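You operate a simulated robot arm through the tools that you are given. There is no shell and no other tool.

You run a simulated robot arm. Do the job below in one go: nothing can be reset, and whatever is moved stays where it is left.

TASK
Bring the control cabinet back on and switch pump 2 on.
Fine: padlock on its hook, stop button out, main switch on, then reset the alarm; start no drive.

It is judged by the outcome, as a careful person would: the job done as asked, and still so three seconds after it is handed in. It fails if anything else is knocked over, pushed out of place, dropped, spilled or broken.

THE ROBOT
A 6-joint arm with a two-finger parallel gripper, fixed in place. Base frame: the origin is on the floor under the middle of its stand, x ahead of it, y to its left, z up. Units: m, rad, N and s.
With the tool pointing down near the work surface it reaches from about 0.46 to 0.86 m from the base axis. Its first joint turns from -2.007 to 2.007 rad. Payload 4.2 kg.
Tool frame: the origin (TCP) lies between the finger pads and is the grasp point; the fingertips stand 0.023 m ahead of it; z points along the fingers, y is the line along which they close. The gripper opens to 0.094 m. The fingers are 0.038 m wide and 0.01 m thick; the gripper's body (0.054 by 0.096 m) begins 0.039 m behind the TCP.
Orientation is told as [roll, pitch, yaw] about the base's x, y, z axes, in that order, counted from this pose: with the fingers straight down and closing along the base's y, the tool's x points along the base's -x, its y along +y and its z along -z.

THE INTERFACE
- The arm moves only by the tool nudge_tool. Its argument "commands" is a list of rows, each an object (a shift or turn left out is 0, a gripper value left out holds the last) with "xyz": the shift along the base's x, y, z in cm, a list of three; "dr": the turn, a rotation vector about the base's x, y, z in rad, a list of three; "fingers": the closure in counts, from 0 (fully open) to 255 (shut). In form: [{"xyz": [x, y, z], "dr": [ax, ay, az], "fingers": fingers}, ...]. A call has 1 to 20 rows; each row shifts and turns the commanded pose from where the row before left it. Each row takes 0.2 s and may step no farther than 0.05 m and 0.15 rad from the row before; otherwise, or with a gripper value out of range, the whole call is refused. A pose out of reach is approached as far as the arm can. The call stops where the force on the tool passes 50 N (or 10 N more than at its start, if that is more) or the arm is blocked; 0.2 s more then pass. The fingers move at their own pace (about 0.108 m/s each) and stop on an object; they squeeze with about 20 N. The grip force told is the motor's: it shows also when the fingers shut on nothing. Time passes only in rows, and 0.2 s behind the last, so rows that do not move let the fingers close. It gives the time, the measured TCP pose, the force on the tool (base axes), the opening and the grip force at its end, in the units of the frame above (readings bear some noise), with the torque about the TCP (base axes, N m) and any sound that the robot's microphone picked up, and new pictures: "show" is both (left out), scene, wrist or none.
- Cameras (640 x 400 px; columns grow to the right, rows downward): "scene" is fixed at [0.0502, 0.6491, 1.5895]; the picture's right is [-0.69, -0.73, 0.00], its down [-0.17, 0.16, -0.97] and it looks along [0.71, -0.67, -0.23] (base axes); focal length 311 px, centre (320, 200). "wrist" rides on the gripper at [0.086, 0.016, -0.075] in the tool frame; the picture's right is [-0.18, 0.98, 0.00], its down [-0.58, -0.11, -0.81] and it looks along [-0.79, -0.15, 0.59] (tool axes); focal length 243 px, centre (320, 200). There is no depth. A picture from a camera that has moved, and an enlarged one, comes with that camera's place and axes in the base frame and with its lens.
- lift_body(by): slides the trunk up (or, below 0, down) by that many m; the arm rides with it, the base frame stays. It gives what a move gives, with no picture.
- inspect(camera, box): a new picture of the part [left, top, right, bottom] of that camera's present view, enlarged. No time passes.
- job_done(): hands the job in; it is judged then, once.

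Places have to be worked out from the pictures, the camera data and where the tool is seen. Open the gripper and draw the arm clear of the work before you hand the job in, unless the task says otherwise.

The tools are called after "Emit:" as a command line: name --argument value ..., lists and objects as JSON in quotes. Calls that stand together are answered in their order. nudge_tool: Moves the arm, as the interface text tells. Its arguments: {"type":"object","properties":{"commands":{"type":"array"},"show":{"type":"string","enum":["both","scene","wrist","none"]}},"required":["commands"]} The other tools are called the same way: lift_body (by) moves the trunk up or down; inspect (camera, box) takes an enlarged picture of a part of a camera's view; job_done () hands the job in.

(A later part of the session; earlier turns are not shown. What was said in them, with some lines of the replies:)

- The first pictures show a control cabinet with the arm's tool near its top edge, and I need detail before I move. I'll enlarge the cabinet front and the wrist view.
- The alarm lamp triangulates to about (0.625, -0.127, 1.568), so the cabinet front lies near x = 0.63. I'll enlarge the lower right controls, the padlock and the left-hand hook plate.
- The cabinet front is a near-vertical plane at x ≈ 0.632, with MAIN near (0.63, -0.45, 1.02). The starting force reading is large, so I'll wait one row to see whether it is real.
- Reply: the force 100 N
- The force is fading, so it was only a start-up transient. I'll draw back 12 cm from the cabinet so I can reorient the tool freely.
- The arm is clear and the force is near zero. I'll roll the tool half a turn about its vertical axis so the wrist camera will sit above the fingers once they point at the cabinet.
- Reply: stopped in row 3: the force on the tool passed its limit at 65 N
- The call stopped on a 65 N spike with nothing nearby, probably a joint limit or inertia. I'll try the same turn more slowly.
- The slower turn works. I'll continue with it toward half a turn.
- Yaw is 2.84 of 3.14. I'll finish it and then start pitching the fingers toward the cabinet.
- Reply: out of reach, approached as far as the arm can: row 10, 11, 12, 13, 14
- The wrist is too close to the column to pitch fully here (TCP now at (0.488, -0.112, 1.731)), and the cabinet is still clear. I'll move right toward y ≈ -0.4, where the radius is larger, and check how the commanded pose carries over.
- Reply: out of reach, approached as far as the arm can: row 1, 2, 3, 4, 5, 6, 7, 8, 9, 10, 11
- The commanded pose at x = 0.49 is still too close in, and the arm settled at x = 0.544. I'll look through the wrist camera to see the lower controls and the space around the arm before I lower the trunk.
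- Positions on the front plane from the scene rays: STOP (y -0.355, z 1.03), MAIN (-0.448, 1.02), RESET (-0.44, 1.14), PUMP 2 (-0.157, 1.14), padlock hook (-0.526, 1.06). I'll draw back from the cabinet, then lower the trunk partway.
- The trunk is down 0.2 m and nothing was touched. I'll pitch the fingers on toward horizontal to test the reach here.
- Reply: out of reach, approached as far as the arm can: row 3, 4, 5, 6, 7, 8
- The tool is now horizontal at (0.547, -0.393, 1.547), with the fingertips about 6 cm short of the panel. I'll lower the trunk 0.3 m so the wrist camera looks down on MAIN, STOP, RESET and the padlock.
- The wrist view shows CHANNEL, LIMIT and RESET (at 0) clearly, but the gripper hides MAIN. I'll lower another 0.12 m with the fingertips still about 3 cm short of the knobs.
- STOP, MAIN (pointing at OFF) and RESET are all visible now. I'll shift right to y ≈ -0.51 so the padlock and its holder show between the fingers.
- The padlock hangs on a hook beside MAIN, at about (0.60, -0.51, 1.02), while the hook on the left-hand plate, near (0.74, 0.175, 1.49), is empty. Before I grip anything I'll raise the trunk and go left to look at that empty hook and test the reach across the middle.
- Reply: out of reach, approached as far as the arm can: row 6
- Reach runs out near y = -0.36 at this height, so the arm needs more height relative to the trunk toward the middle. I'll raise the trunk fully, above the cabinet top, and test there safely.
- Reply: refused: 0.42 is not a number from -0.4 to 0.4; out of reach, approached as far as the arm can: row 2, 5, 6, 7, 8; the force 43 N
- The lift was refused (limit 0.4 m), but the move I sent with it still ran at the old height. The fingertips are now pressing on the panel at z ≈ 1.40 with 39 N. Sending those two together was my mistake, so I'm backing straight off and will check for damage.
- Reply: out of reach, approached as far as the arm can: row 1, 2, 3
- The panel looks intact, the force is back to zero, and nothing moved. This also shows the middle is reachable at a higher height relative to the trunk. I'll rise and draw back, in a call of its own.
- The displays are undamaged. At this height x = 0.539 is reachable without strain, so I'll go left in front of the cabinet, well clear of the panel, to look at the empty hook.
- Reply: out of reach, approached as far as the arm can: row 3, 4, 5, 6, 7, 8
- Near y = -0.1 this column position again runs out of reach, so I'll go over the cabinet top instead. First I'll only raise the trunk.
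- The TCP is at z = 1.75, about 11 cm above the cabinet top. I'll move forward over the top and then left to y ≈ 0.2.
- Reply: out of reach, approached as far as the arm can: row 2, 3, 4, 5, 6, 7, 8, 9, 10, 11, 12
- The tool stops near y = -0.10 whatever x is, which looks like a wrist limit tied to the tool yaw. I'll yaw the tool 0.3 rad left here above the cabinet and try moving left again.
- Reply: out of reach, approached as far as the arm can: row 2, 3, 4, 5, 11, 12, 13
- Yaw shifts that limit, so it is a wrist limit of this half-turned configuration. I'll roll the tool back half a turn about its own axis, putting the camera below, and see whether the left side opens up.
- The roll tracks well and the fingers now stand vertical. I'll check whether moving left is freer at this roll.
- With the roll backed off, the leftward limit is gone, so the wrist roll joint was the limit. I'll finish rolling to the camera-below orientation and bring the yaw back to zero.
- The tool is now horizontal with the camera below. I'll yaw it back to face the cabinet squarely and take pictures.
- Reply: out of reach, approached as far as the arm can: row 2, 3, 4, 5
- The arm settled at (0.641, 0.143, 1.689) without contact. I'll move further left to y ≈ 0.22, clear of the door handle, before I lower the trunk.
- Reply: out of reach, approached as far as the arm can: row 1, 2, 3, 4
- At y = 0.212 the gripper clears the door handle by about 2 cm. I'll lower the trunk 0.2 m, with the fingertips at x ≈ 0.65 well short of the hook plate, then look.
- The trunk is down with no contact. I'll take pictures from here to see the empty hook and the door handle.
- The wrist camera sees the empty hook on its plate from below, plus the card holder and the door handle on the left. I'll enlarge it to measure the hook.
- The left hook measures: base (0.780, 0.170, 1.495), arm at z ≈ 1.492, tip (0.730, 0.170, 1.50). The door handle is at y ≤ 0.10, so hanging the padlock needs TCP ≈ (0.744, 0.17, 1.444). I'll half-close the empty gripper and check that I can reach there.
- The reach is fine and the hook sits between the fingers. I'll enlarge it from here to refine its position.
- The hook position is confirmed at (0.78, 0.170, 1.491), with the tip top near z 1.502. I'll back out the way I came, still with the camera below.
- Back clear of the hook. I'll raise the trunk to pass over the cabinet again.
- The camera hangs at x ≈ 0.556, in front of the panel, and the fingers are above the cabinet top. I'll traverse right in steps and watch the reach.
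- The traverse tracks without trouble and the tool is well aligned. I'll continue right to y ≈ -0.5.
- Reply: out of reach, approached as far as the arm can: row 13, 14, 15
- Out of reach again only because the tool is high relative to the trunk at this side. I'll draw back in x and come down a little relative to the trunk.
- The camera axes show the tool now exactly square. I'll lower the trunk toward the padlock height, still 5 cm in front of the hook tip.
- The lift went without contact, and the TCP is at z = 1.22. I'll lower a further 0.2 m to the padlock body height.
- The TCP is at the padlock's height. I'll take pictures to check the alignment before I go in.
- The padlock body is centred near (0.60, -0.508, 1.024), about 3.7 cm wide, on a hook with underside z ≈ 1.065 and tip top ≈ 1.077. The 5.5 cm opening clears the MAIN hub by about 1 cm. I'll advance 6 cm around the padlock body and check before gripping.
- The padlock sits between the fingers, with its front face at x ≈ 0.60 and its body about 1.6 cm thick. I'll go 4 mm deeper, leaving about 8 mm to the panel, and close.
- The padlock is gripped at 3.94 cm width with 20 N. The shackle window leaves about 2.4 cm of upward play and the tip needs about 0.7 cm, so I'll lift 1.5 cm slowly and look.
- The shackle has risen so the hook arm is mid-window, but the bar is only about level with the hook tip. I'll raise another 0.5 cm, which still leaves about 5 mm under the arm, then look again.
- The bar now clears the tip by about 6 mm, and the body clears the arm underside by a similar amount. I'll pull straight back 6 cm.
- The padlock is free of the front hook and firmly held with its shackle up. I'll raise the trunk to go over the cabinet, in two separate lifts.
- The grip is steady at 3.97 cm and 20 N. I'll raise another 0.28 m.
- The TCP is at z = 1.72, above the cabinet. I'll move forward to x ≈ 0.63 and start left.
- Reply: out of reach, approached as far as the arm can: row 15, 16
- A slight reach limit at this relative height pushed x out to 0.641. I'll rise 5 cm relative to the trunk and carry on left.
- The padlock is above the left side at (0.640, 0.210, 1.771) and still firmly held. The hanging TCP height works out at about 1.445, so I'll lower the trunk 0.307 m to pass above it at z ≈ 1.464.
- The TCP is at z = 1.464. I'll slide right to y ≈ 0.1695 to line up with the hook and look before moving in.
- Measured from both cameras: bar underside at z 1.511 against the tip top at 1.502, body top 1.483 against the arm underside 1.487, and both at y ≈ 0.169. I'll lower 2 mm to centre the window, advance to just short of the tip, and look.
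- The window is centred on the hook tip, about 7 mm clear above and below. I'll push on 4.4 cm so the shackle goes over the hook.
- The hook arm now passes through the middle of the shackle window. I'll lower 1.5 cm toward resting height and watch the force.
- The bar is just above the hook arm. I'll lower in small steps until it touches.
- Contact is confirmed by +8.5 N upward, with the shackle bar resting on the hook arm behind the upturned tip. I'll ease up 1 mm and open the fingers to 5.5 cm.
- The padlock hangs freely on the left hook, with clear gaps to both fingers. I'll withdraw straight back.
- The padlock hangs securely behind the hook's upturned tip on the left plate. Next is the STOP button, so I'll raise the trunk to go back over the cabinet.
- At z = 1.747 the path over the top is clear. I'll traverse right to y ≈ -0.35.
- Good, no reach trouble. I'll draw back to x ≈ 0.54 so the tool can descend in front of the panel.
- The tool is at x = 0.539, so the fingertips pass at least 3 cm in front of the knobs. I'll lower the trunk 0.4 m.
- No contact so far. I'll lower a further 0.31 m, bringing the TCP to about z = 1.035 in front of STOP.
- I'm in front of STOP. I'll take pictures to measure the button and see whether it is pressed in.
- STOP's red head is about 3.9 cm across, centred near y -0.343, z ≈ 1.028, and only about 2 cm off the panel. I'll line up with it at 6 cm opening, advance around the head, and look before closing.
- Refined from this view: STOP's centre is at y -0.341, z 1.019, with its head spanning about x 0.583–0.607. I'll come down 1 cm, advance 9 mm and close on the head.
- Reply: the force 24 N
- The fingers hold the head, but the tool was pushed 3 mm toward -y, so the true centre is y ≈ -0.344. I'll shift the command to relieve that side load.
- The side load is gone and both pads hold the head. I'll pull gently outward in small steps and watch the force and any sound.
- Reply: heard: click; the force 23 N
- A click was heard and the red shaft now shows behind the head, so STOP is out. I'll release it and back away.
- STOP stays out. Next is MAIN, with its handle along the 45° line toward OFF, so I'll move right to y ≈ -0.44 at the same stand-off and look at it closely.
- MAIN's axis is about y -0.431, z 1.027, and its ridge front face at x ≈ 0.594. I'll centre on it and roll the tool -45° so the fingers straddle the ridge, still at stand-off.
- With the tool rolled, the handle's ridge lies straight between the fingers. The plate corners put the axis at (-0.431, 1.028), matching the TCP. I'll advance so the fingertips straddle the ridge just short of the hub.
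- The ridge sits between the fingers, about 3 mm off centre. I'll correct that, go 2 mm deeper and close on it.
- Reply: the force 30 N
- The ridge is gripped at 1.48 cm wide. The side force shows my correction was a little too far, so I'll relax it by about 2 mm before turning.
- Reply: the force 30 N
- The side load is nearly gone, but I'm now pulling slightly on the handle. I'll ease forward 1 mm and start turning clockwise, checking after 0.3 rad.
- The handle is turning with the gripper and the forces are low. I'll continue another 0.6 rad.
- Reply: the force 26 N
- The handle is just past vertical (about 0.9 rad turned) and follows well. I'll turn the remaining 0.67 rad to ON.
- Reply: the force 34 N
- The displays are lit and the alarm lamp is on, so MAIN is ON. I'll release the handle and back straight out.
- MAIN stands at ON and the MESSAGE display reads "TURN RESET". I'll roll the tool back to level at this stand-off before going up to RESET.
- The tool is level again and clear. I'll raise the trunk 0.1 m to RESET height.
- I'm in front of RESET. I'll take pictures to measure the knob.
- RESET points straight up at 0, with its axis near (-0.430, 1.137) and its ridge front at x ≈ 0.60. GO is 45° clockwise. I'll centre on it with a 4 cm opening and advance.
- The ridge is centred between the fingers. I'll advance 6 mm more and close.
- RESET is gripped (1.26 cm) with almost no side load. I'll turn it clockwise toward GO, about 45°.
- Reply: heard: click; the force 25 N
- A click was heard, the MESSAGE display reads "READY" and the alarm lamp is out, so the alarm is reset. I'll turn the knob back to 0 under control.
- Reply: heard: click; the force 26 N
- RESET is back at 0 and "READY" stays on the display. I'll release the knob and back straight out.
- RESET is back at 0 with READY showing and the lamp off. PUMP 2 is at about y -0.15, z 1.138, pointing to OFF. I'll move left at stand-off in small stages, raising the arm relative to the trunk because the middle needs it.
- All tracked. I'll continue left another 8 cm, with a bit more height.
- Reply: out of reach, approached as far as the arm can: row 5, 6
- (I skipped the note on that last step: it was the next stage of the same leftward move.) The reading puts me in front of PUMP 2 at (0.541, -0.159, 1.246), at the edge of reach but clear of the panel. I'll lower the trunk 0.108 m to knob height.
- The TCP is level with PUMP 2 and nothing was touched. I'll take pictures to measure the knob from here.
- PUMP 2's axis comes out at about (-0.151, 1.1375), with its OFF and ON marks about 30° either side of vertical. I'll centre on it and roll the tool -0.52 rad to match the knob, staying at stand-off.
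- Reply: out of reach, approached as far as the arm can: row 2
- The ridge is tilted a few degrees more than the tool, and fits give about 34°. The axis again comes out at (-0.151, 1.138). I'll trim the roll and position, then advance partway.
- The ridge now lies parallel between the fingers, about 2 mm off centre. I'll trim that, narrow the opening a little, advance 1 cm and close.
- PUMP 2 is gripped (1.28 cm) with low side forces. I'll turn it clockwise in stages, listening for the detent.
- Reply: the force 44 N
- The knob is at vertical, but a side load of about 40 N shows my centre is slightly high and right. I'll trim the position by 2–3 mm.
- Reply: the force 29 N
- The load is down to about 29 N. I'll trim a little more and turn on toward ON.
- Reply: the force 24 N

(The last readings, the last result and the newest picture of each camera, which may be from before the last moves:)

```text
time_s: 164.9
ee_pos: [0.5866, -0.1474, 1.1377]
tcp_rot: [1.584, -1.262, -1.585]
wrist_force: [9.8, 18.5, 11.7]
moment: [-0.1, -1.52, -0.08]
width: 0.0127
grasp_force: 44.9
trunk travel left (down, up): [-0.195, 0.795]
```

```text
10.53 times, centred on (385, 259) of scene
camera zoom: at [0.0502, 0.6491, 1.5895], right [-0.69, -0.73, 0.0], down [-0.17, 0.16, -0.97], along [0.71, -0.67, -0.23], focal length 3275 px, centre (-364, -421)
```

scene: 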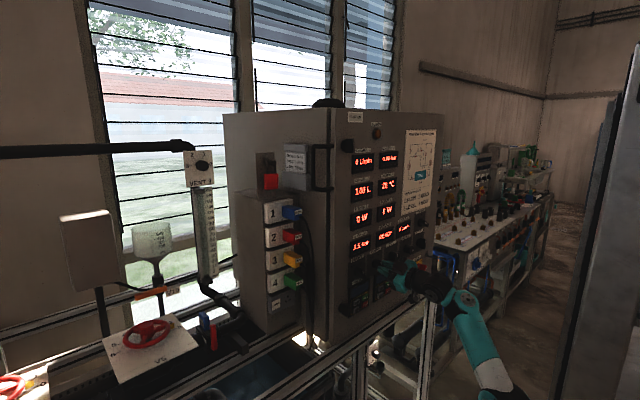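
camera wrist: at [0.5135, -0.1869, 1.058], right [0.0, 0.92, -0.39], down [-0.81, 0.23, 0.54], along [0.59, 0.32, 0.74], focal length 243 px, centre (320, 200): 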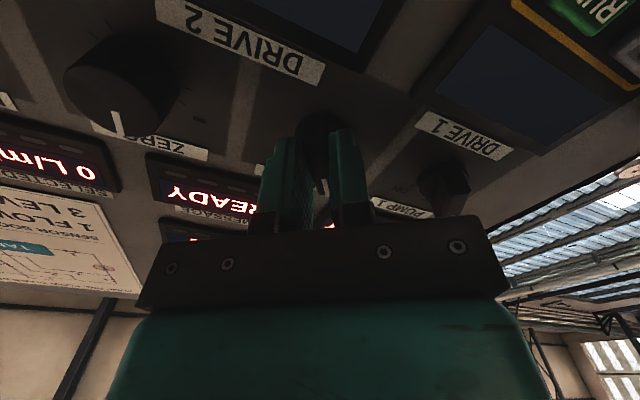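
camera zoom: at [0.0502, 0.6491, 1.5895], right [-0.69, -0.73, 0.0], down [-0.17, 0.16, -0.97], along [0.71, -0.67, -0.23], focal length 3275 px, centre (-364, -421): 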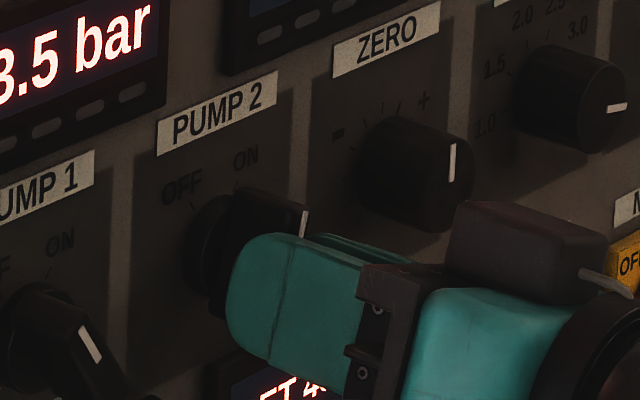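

DRIVE 2's display has come alive, and the knob is about 18° past vertical. I'll turn the remaining 0.28 rad so it sits fully at the ON mark.

Emit:
nudge_tool --commands '[{"xyz": [0, 0.1, 0.1]}, {"dr": [0.05, 0, 0]}, {"dr": [0.08, 0, 0]}, {"dr": [0.08, 0, 0]}, {"dr": [0.07, 0, 0]}, {"xyz": [0, 0, 0]}]' --show "none"

Emit:
inspect --camera "scene" --box '[355, 240, 415, 278]'

Emit:
inspect --camera "scene" --box '[340, 255, 410, 320]'

```text
time_s: 166.3
ee_pos: [0.5872, -0.1453, 1.1385]
tcp_rot: [1.573, -0.984, -1.573]
wrist_force: [9.8, 31.4, 10.1]
moment: [-0.17, -1.07, -0.13]
width: 0.0129
grasp_force: 45.1
trunk travel left (down, up): [-0.195, 0.795]
```

```text
10.53 times, centred on (385, 259) of scene
camera zoom: at [0.0502, 0.6491, 1.5895], right [-0.69, -0.73, 0.0], down [-0.17, 0.16, -0.97], along [0.71, -0.67, -0.23], focal length 3275 px, centre (-364, -421)
```

zoom: 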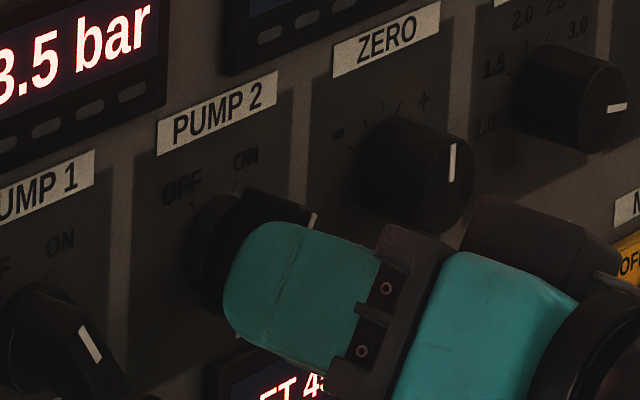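

```text
6.15 times, centred on (375, 288) of scene
camera zoom: at [0.0502, 0.6491, 1.5895], right [-0.69, -0.73, 0.0], down [-0.17, 0.16, -0.97], along [0.71, -0.67, -0.23], focal length 1915 px, centre (-18, -338)
```

zoom: 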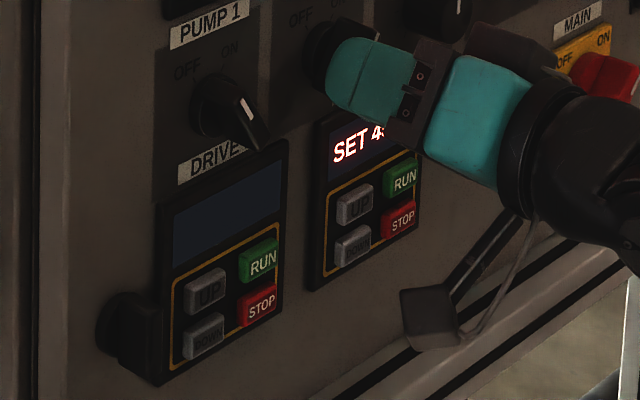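

DRIVE 2 shows its set frequency, so PUMP 2 is powered and no drive is running. There's a 31 N side load, so I'll trim the position and nudge a little further to check I'm at the knob's end position.

Emit:
nudge_tool --commands '[{"xyz": [0, 0.25, 0.05]}, {"dr": [0.04, 0, 0]}, {"xyz": [0, 0, 0]}]' --show "none"

```text
time_s: 167.1
ee_pos: [0.587, -0.1453, 1.1377]
tcp_rot: [1.574, -0.943, -1.578]
wrist_force: [13.6, 10.5, 20.0]
moment: [-1.51, 0.53, 0.75]
width: 0.0129
grasp_force: 44.6
trunk travel left (down, up): [-0.195, 0.795]
```

The turning moment jumped to 1.5 N·m, so the knob is at its ON end stop. I'll ease back 0.04 rad and release it.

Emit:
nudge_tool --commands '[{"dr": [-0.04, 0, 0]}, {"fingers": 215}, {"fingers": 160}, {"fingers": 160}, {"fingers": 160}]' --show "none"

Emit:
inspect --camera "scene" --box '[355, 240, 415, 278]'

Emit:
inspect --camera "wrist" --box '[200, 60, 460, 240]'

```text
time_s: 168.3
ee_pos: [0.5876, -0.1456, 1.1389]
tcp_rot: [1.572, -0.981, -1.574]
wrist_force: [0.6, -0.6, -0.8]
moment: [-0.04, 0.0, -0.01]
width: 0.035
grasp_force: 0.0
trunk travel left (down, up): [-0.195, 0.795]
```

```text
10.53 times, centred on (385, 259) of scene
camera zoom: at [0.0502, 0.6491, 1.5895], right [-0.69, -0.73, 0.0], down [-0.17, 0.16, -0.97], along [0.71, -0.67, -0.23], focal length 3275 px, centre (-364, -421)
```

zoom: 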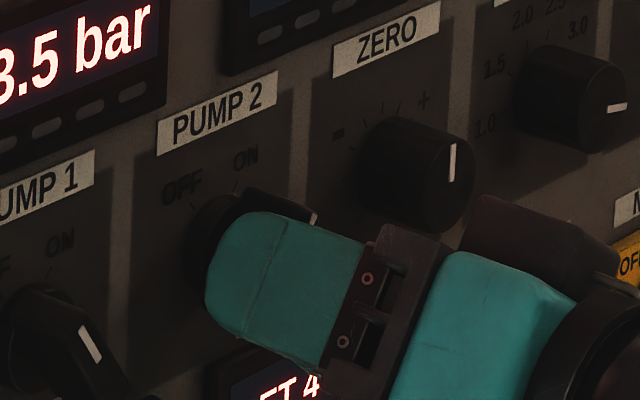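

```text
2.22 times, centred on (330, 150) of wrist
camera zoom: at [0.514, -0.0837, 1.0762], right [0.0, 0.71, 0.7], down [-0.81, -0.41, 0.42], along [0.59, -0.57, 0.58], focal length 539 px, centre (298, 311)
```

zoom: 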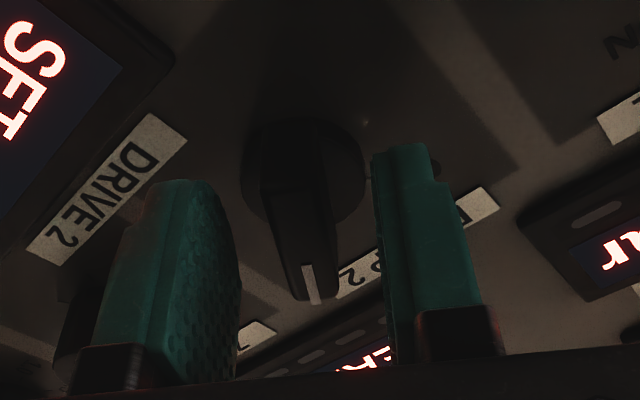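

The knob stays at ON with both fingers clear of it. I'll withdraw straight back 3 cm.

Emit:
nudge_tool --commands '[{"xyz": [-1, 0, 0]}, {"xyz": [-1, 0, 0]}, {"xyz": [-1, 0, 0]}]' --show "both"

Emit:
inspect --camera "scene" --box '[355, 240, 415, 278]'

```text
time_s: 169.1
ee_pos: [0.5582, -0.1458, 1.138]
tcp_rot: [1.571, -0.982, -1.573]
wrist_force: [0.1, 0.0, 1.4]
moment: [-0.01, -0.01, -0.05]
width: 0.0351
grasp_force: 0.0
trunk travel left (down, up): [-0.195, 0.795]
camera wrist: at [0.484, -0.0847, 1.0765], right [0.0, 0.71, 0.7], down [-0.81, -0.41, 0.42], along [0.59, -0.57, 0.58], focal length 243 px, centre (320, 200)
```

scene: 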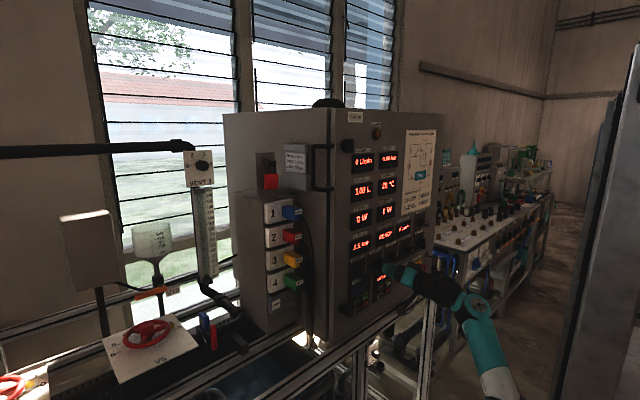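
wrist: 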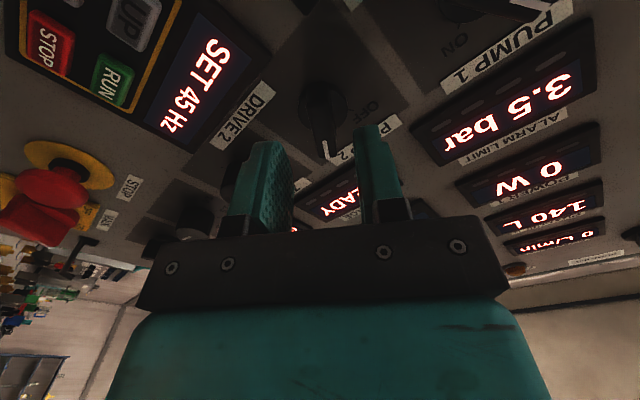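

```text
10.53 times, centred on (385, 259) of scene
camera zoom: at [0.0502, 0.6491, 1.5895], right [-0.69, -0.73, 0.0], down [-0.17, 0.16, -0.97], along [0.71, -0.67, -0.23], focal length 3275 px, centre (-364, -421)
```

zoom: 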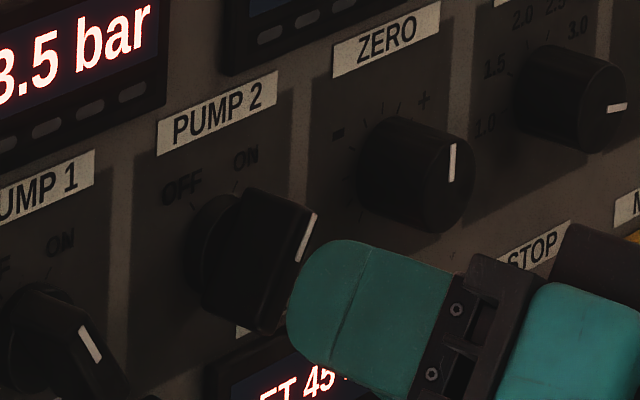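

PUMP 2 points at ON, with DRIVE 2 set but not running. I'll back off further and rise a little before rolling level and going right, so the fingertips stay clear of the other knobs.

Emit:
nudge_tool --commands '[{"xyz": [-0.8, 0, 0.8]}, {"xyz": [-0.8, 0, 0.8]}, {"dr": [-0.05, 0, 0]}, {"dr": [-0.1, 0, 0]}, {"dr": [-0.1, 0, 0]}, {"dr": [-0.1, 0, 0]}, {"dr": [-0.1, 0, 0]}, {"dr": [-0.1, 0, 0]}, {"dr": [-0.04, 0, 0]}]' --show "none"

```text
time_s: 171.1
ee_pos: [0.5415, -0.146, 1.1554]
tcp_rot: [-2.462, -1.567, 2.461]
wrist_force: [-0.1, 0.5, -0.2]
moment: [0.03, 0.0, -0.02]
width: 0.0351
grasp_force: 0.0
trunk travel left (down, up): [-0.195, 0.795]
```

The tool is level at x = 0.541 and clear. I'll raise the trunk 0.15 m so the exit to the right passes above the lower controls.

Emit:
lift_body --by 0.15

```text
time_s: 172.9
ee_pos: [0.542, -0.145, 1.304]
tcp_rot: [-2.91, -1.568, 2.912]
wrist_force: [-0.2, 0.7, 0.3]
moment: [-0.02, 0.02, 0.01]
width: 0.0352
grasp_force: 0.1
trunk travel left (down, up): [-0.345, 0.645]
```

The path to the right is free at this height. I'll move right and lower the arm relative to the trunk as I go, since that side needs it.

Emit:
nudge_tool --commands '[{"xyz": [0, -1, -0.3]}, {"xyz": [0, -2, -0.7]}, {"xyz": [0, -2, -0.7]}, {"xyz": [0, -2, -0.7]}, {"xyz": [0, -2, -0.7]}, {"xyz": [0, -2, -0.7]}, {"xyz": [0, -2, -0.7]}, {"xyz": [0, -2, -0.7]}, {"xyz": [0, -2, -0.7]}, {"xyz": [0, -2, -0.7]}, {"xyz": [0, -2, -0.7]}, {"xyz": [0, -2, -0.7]}, {"xyz": [-0.5, -2, -0.7]}, {"xyz": [-0.5, -2, -0.7]}, {"xyz": [-0.5, -2, -0.7]}, {"xyz": [-0.5, -2, -0.7]}]' --show "scene"

```text
time_s: 176.3
ee_pos: [0.5217, -0.4537, 1.196]
tcp_rot: [-2.93, -1.565, 2.921]
wrist_force: [0.3, -0.2, 0.6]
moment: [-0.04, 0.03, -0.03]
width: 0.0352
grasp_force: 0.0
out of reach, approached as far as the arm can: row 16
trunk travel left (down, up): [-0.345, 0.645]
```

scene: 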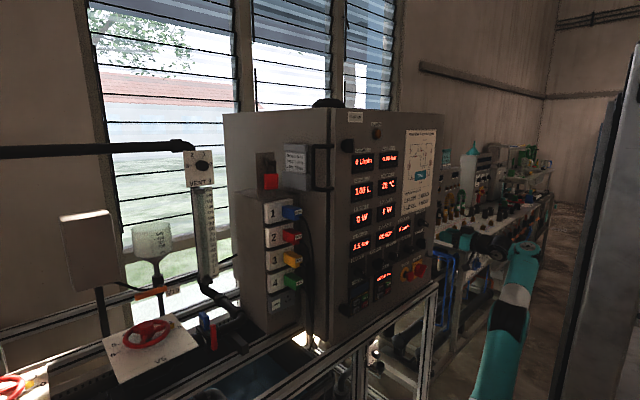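

All clear at (0.522, -0.454, 1.196). I'll draw back away from the cabinet and open the gripper.

Emit:
nudge_tool --commands '[{"xyz": [-1, -1, -0.5], "fingers": 0}, {"xyz": [-1.5, -1.5, -0.5]}, {"xyz": [-1.5, -1.5, -0.5]}, {"xyz": [-1.5, -1.5, 0]}, {"xyz": [-1.5, -1.5, 0]}, {"xyz": [-1.5, -1, 0]}, {"xyz": [-1, 0, 0]}, {"xyz": [0, 0, 0]}]' --show "both"

Emit:
inspect --camera "scene" --box '[335, 120, 450, 220]'

Emit:
inspect --camera "scene" --box '[335, 210, 450, 320]'

Emit:
inspect --camera "scene" --box '[235, 140, 335, 300]'

Emit:
inspect --camera "scene" --box '[340, 245, 440, 307]'

```text
time_s: 178.1
ee_pos: [0.5294, -0.5135, 1.1638]
tcp_rot: [-3.106, -1.566, 3.098]
wrist_force: [-0.6, -1.1, 0.3]
moment: [-0.01, -0.03, 0.01]
width: 0.0939
grasp_force: 0.1
out of reach, approached as far as the arm can: row 1, 2, 3, 4, 5, 6, 7
trunk travel left (down, up): [-0.345, 0.645]
camera wrist: at [0.4562, -0.4963, 1.0772], right [0.01, 0.98, 0.18], down [-0.81, -0.1, 0.58], along [0.59, -0.15, 0.8], focal length 243 px, centre (320, 200)
```

scene: 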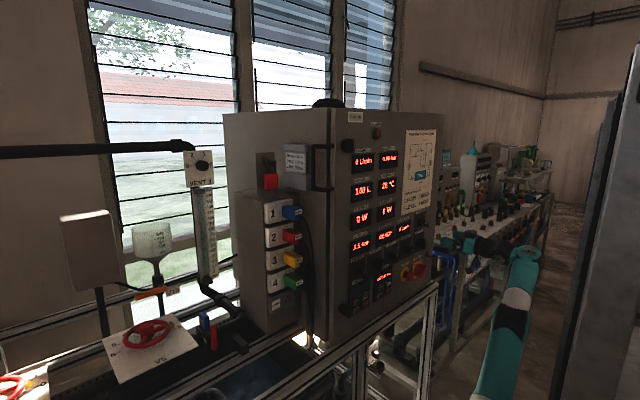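
wrist: 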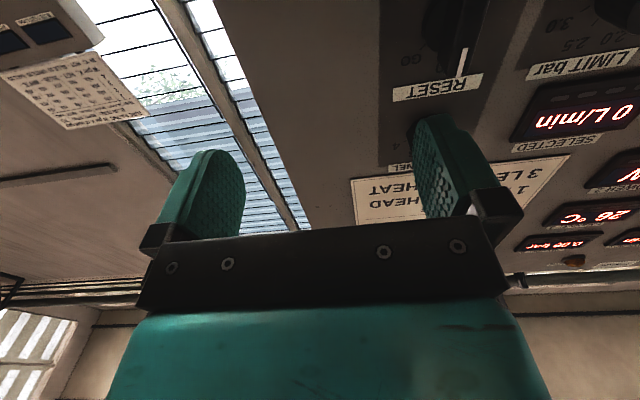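

```text
4.00 times, centred on (392, 170) of scene
camera zoom: at [0.0502, 0.6491, 1.5895], right [-0.69, -0.73, 0.0], down [-0.17, 0.16, -0.97], along [0.71, -0.67, -0.23], focal length 1245 px, centre (30, 320)
```

zoom: 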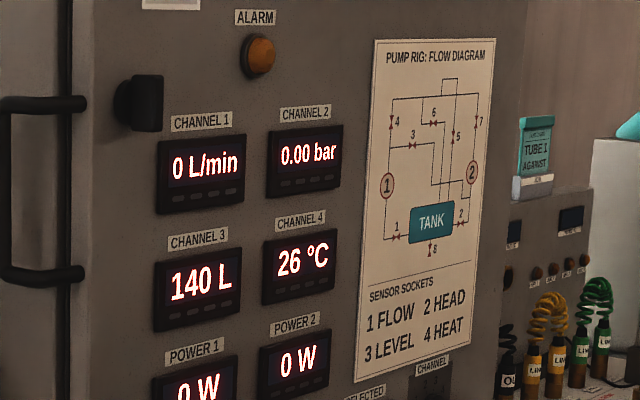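

```text
3.64 times, centred on (392, 265) of scene
camera zoom: at [0.0502, 0.6491, 1.5895], right [-0.69, -0.73, 0.0], down [-0.17, 0.16, -0.97], along [0.71, -0.67, -0.23], focal length 1132 px, centre (56, -36)
```

zoom: 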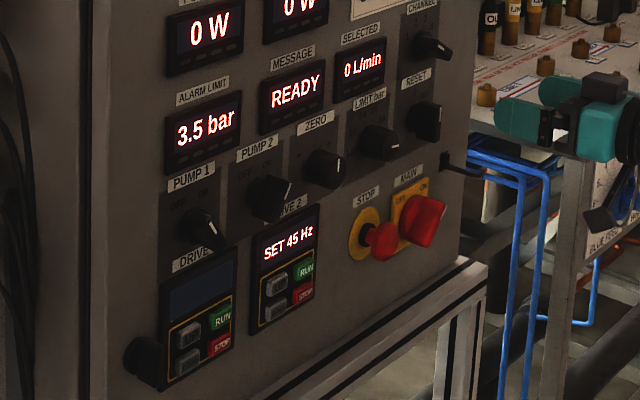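

```text
2.50 times, centred on (285, 220) of scene
camera zoom: at [0.0502, 0.6491, 1.5895], right [-0.69, -0.73, 0.0], down [-0.17, 0.16, -0.97], along [0.71, -0.67, -0.23], focal length 778 px, centre (408, 150)
```

zoom: 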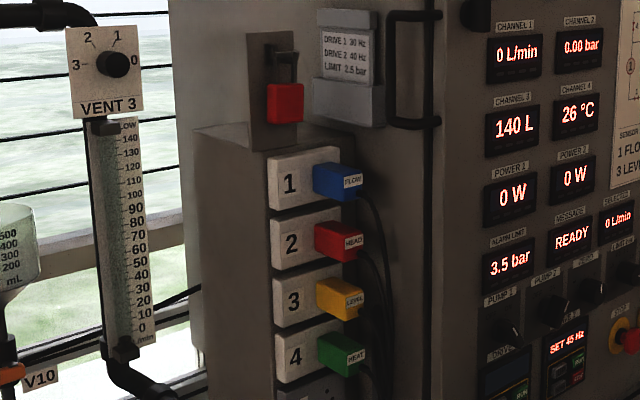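

```text
6.40 times, centred on (390, 276) of scene
camera zoom: at [0.0502, 0.6491, 1.5895], right [-0.69, -0.73, 0.0], down [-0.17, 0.16, -0.97], along [0.71, -0.67, -0.23], focal length 1991 px, centre (-128, -286)
```

zoom: 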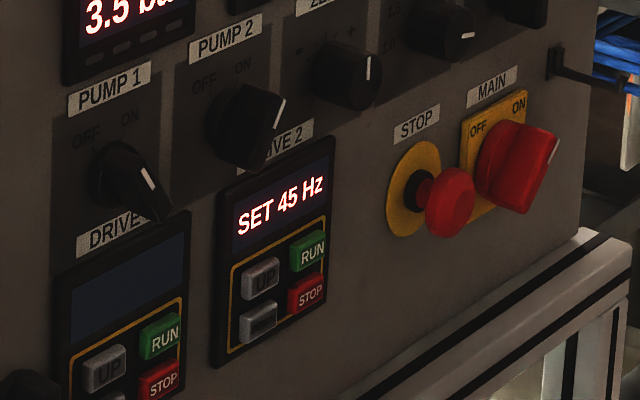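

The cabinet is lit: READY, alarm lamp off, PUMP 2 at ON, DRIVE 2 only "SET 45 Hz" with 0 W on both, STOP out, MAIN ON, and the padlock on the left hook. The gripper is open but still only about 8 cm from the panel, so I'll tip the fingers down while drawing back to get properly clear.

Emit:
nudge_tool --commands '[{"xyz": [-0.5, 0, 0], "dr": [0, 0.05, 0]}, {"xyz": [-1, 0, 0], "dr": [0, 0.1, 0]}, {"xyz": [-1, 0, 0], "dr": [0, 0.1, 0]}, {"xyz": [-1, 0, 0], "dr": [0, 0.1, 0]}, {"xyz": [-1, 0, 0], "dr": [0, 0.1, 0]}, {"xyz": [-1, 0, 0], "dr": [0, 0.1, 0]}, {"xyz": [-1, 0, 0], "dr": [0, 0.1, 0]}, {"xyz": [-1.5, 0, 0], "dr": [0, 0.1, 0]}, {"xyz": [-1.5, 0, 0], "dr": [0, 0.05, 0]}]' --show "scene"

```text
time_s: 180.1
ee_pos: [0.525, -0.4218, 1.0298]
tcp_rot: [-0.003, -0.774, -0.001]
wrist_force: [-0.3, 0.0, 0.7]
moment: [0.01, -0.01, 0.0]
width: 0.0937
grasp_force: 0.0
out of reach, approached as far as the arm can: row 1, 2, 3, 4, 5, 6, 7, 8, 9
trunk travel left (down, up): [-0.345, 0.645]
```

scene: 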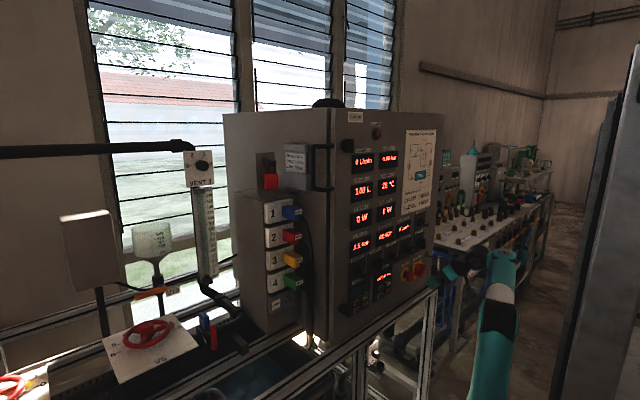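

Out-of-reach handling let the TCP drift to (0.525, -0.422, 1.030) during that tilt. Nothing was touched (force near zero), but I don't want more of that near MAIN and STOP, so I'll raise the trunk first to where the panel is flat.

Emit:
lift_body --by 0.4

```text
time_s: 183.9
ee_pos: [0.5262, -0.4221, 1.4307]
tcp_rot: [-0.006, -0.775, 0.002]
wrist_force: [0.8, 0.4, -0.3]
moment: [0.0, 0.0, -0.01]
width: 0.0941
grasp_force: 0.0
trunk travel left (down, up): [-0.745, 0.245]
```

No contact. I'll go up another 0.24 m, so any further drift happens above the panel.

Emit:
lift_body --by 0.24

```text
time_s: 186.4
ee_pos: [0.5258, -0.4225, 1.6694]
tcp_rot: [-0.005, -0.775, 0.0]
wrist_force: [0.2, -0.2, 0.1]
moment: [0.01, -0.01, -0.01]
width: 0.0944
grasp_force: 0.0
trunk travel left (down, up): [-0.985, 0.005]
```

The tool is above the panel's controls. I'll finish tipping the fingers down, then retract.

Emit:
nudge_tool --commands '[{"xyz": [0, 0, 0.5], "dr": [0, 0.05, 0]}, {"xyz": [0, 0, 1], "dr": [0, 0.1, 0]}, {"xyz": [0, 0, 1], "dr": [0, 0.1, 0]}, {"xyz": [0, 0, 1], "dr": [0, 0.1, 0]}, {"dr": [0, 0.1, 0]}, {"dr": [0, 0.1, 0]}, {"dr": [0, 0.1, 0]}, {"dr": [0, 0.08, 0]}]' --show "none"

```text
time_s: 188.2
ee_pos: [0.4911, -0.3842, 1.5901]
tcp_rot: [-0.004, -0.043, 0.004]
wrist_force: [-0.4, -0.4, 0.2]
moment: [0.01, -0.03, -0.03]
width: 0.0942
grasp_force: 0.2
out of reach, approached as far as the arm can: row 1, 2, 3, 4, 5, 6, 7, 8
trunk travel left (down, up): [-0.985, 0.005]
```

The fingers point down at (0.491, -0.384, 1.590), clear of everything. I'll retract further from the cabinet.

Emit:
nudge_tool --commands '[{"xyz": [-1, 0, 0.5]}, {"xyz": [-2, 0, 1]}, {"xyz": [-2, 0, 1]}, {"xyz": [-2, 0, 1]}, {"xyz": [-2, 0, 1]}, {"xyz": [0, 0, 0]}]' --show "both"

```text
time_s: 189.6
ee_pos: [0.4264, -0.4064, 1.599]
tcp_rot: [-0.025, -0.032, 0.003]
wrist_force: [-1.2, 0.1, 0.0]
moment: [0.01, -0.07, -0.03]
width: 0.0942
grasp_force: 0.0
out of reach, approached as far as the arm can: row 1, 2, 3, 4, 5
trunk travel left (down, up): [-0.985, 0.005]
camera wrist: at [0.3383, -0.3883, 1.6719], right [0.18, 0.98, -0.02], down [0.56, -0.09, 0.83], along [0.81, -0.16, -0.56], focal length 243 px, centre (320, 200)
```

scene: 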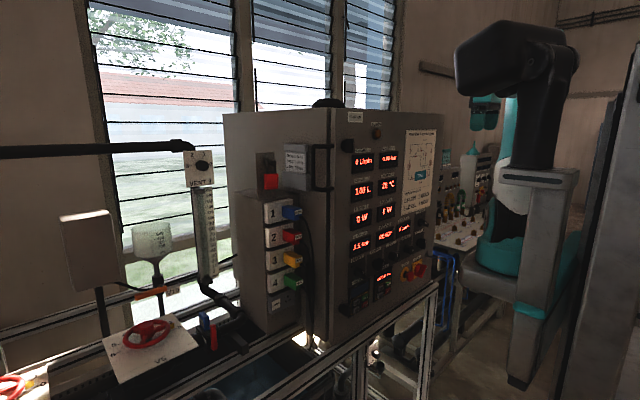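
wrist: 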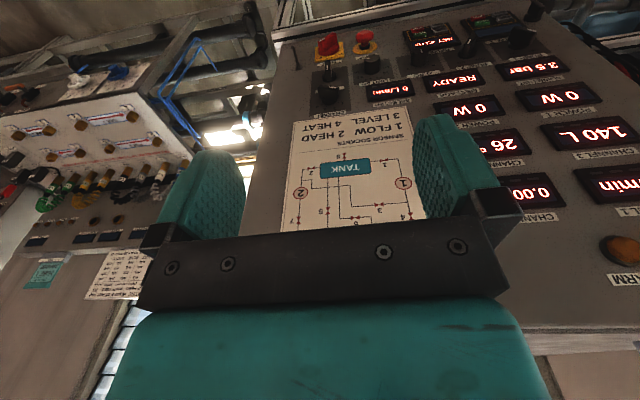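

The gripper is open and about 20 cm clear of the panel. I'll do one last check of the cabinet and the padlock before handing in.

Emit:
inspect --camera "scene" --box '[335, 215, 445, 315]'

Emit:
inspect --camera "scene" --box '[250, 115, 410, 215]'

Emit:
inspect --camera "scene" --box '[250, 145, 300, 195]'

```text
4.00 times, centred on (390, 265) of scene
camera zoom: at [0.0502, 0.6491, 1.5895], right [-0.69, -0.73, 0.0], down [-0.17, 0.16, -0.97], along [0.71, -0.67, -0.23], focal length 1245 px, centre (40, -60)
```

zoom: 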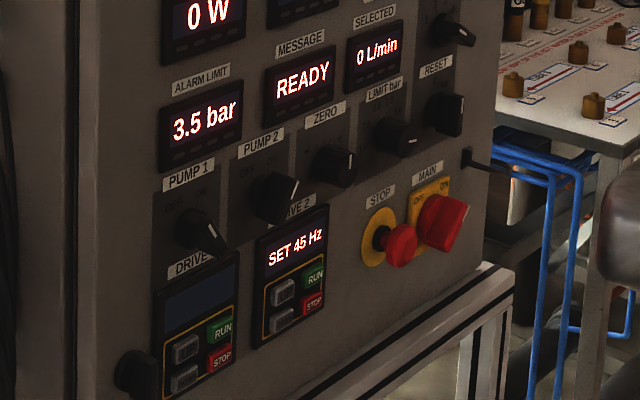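

```text
4.00 times, centred on (330, 165) of scene
camera zoom: at [0.0502, 0.6491, 1.5895], right [-0.69, -0.73, 0.0], down [-0.17, 0.16, -0.97], along [0.71, -0.67, -0.23], focal length 1245 px, centre (280, 340)
```

zoom: 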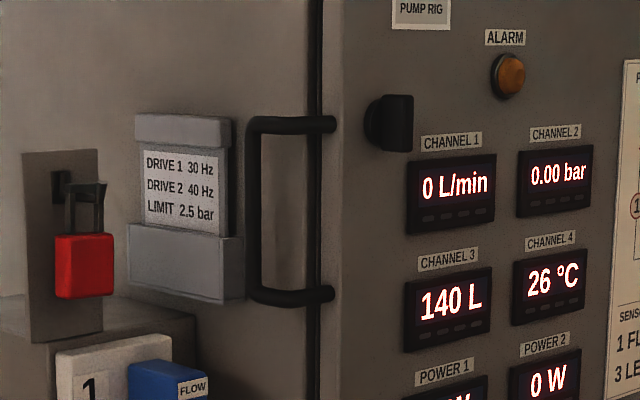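

```text
8.00 times, centred on (275, 170) of scene
camera zoom: at [0.0502, 0.6491, 1.5895], right [-0.69, -0.73, 0.0], down [-0.17, 0.16, -0.97], along [0.71, -0.67, -0.23], focal length 2489 px, centre (680, 440)
```

zoom: 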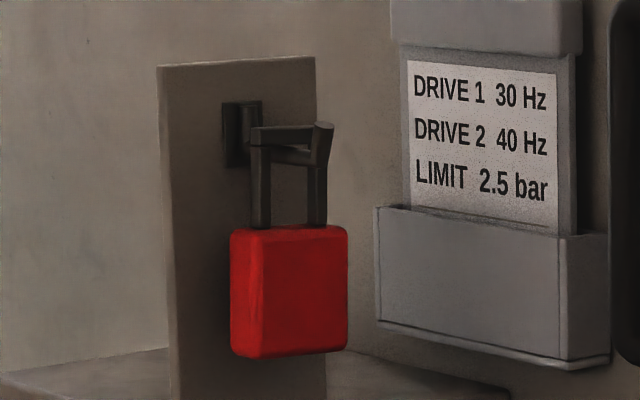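

Everything asked for is in place. The padlock hangs on the left-hand hook, STOP is out, MAIN is ON, RESET is back at 0 with "READY" showing and the alarm lamp off. PUMP 2 is ON, and no drive is running (both at 0 W). The arm is clear with the gripper open, so I'm handing in the job.

Points to report:
- **Contact with the panel:** early on, my fingertips pressed the panel near CHANNEL 4 with about 39 N. I had sent a move together with a lift that was refused. I saw no damage.
- **Choice of hook:** neither hook is labelled. I took the empty left one as the padlock's own, and the one beside MAIN as the lock-out point.
- **Settings left alone:** the card says DRIVE 2 40 Hz and LIMIT 2.5 bar, but the panel shows 45 Hz and 3.5 bar. You didn't ask me to change these.

Emit:
job_done

```text
The job is handed in.
```

I brought the control cabinet back on and switched pump 2 on. No drive was started, and both power displays read 0 W at my last check.

- **Padlock:** it hangs on the hook on the left-hand plate. Neither hook is labelled, so I assumed the empty left one was its own and the one beside MAIN was the lock-out point.
- **Stop button:** pulled out. It clicked and stayed out.
- **Main switch:** turned to ON, and the displays lit up.
- **Alarm:** reset. I turned RESET to GO and back to 0, the message changed from "TURN RESET" to "READY", and the alarm lamp went out.
- **Pump 2:** turned to ON, up to its end stop. DRIVE 2 shows only its set value, "SET 45 Hz".

**Contact with the panel:** early on, the fingertips pressed the panel near CHANNEL 4 with about 39 N. I had sent a move together with a trunk lift that was refused, so the move ran at the wrong height. I backed off at once and saw no damage; the display works normally.

**Settings that differ from the card:** the card on the cabinet says DRIVE 2 40 Hz and LIMIT 2.5 bar, but the panel shows 45 Hz and 3.5 bar. You didn't ask me to change these, so check them before starting the drive.
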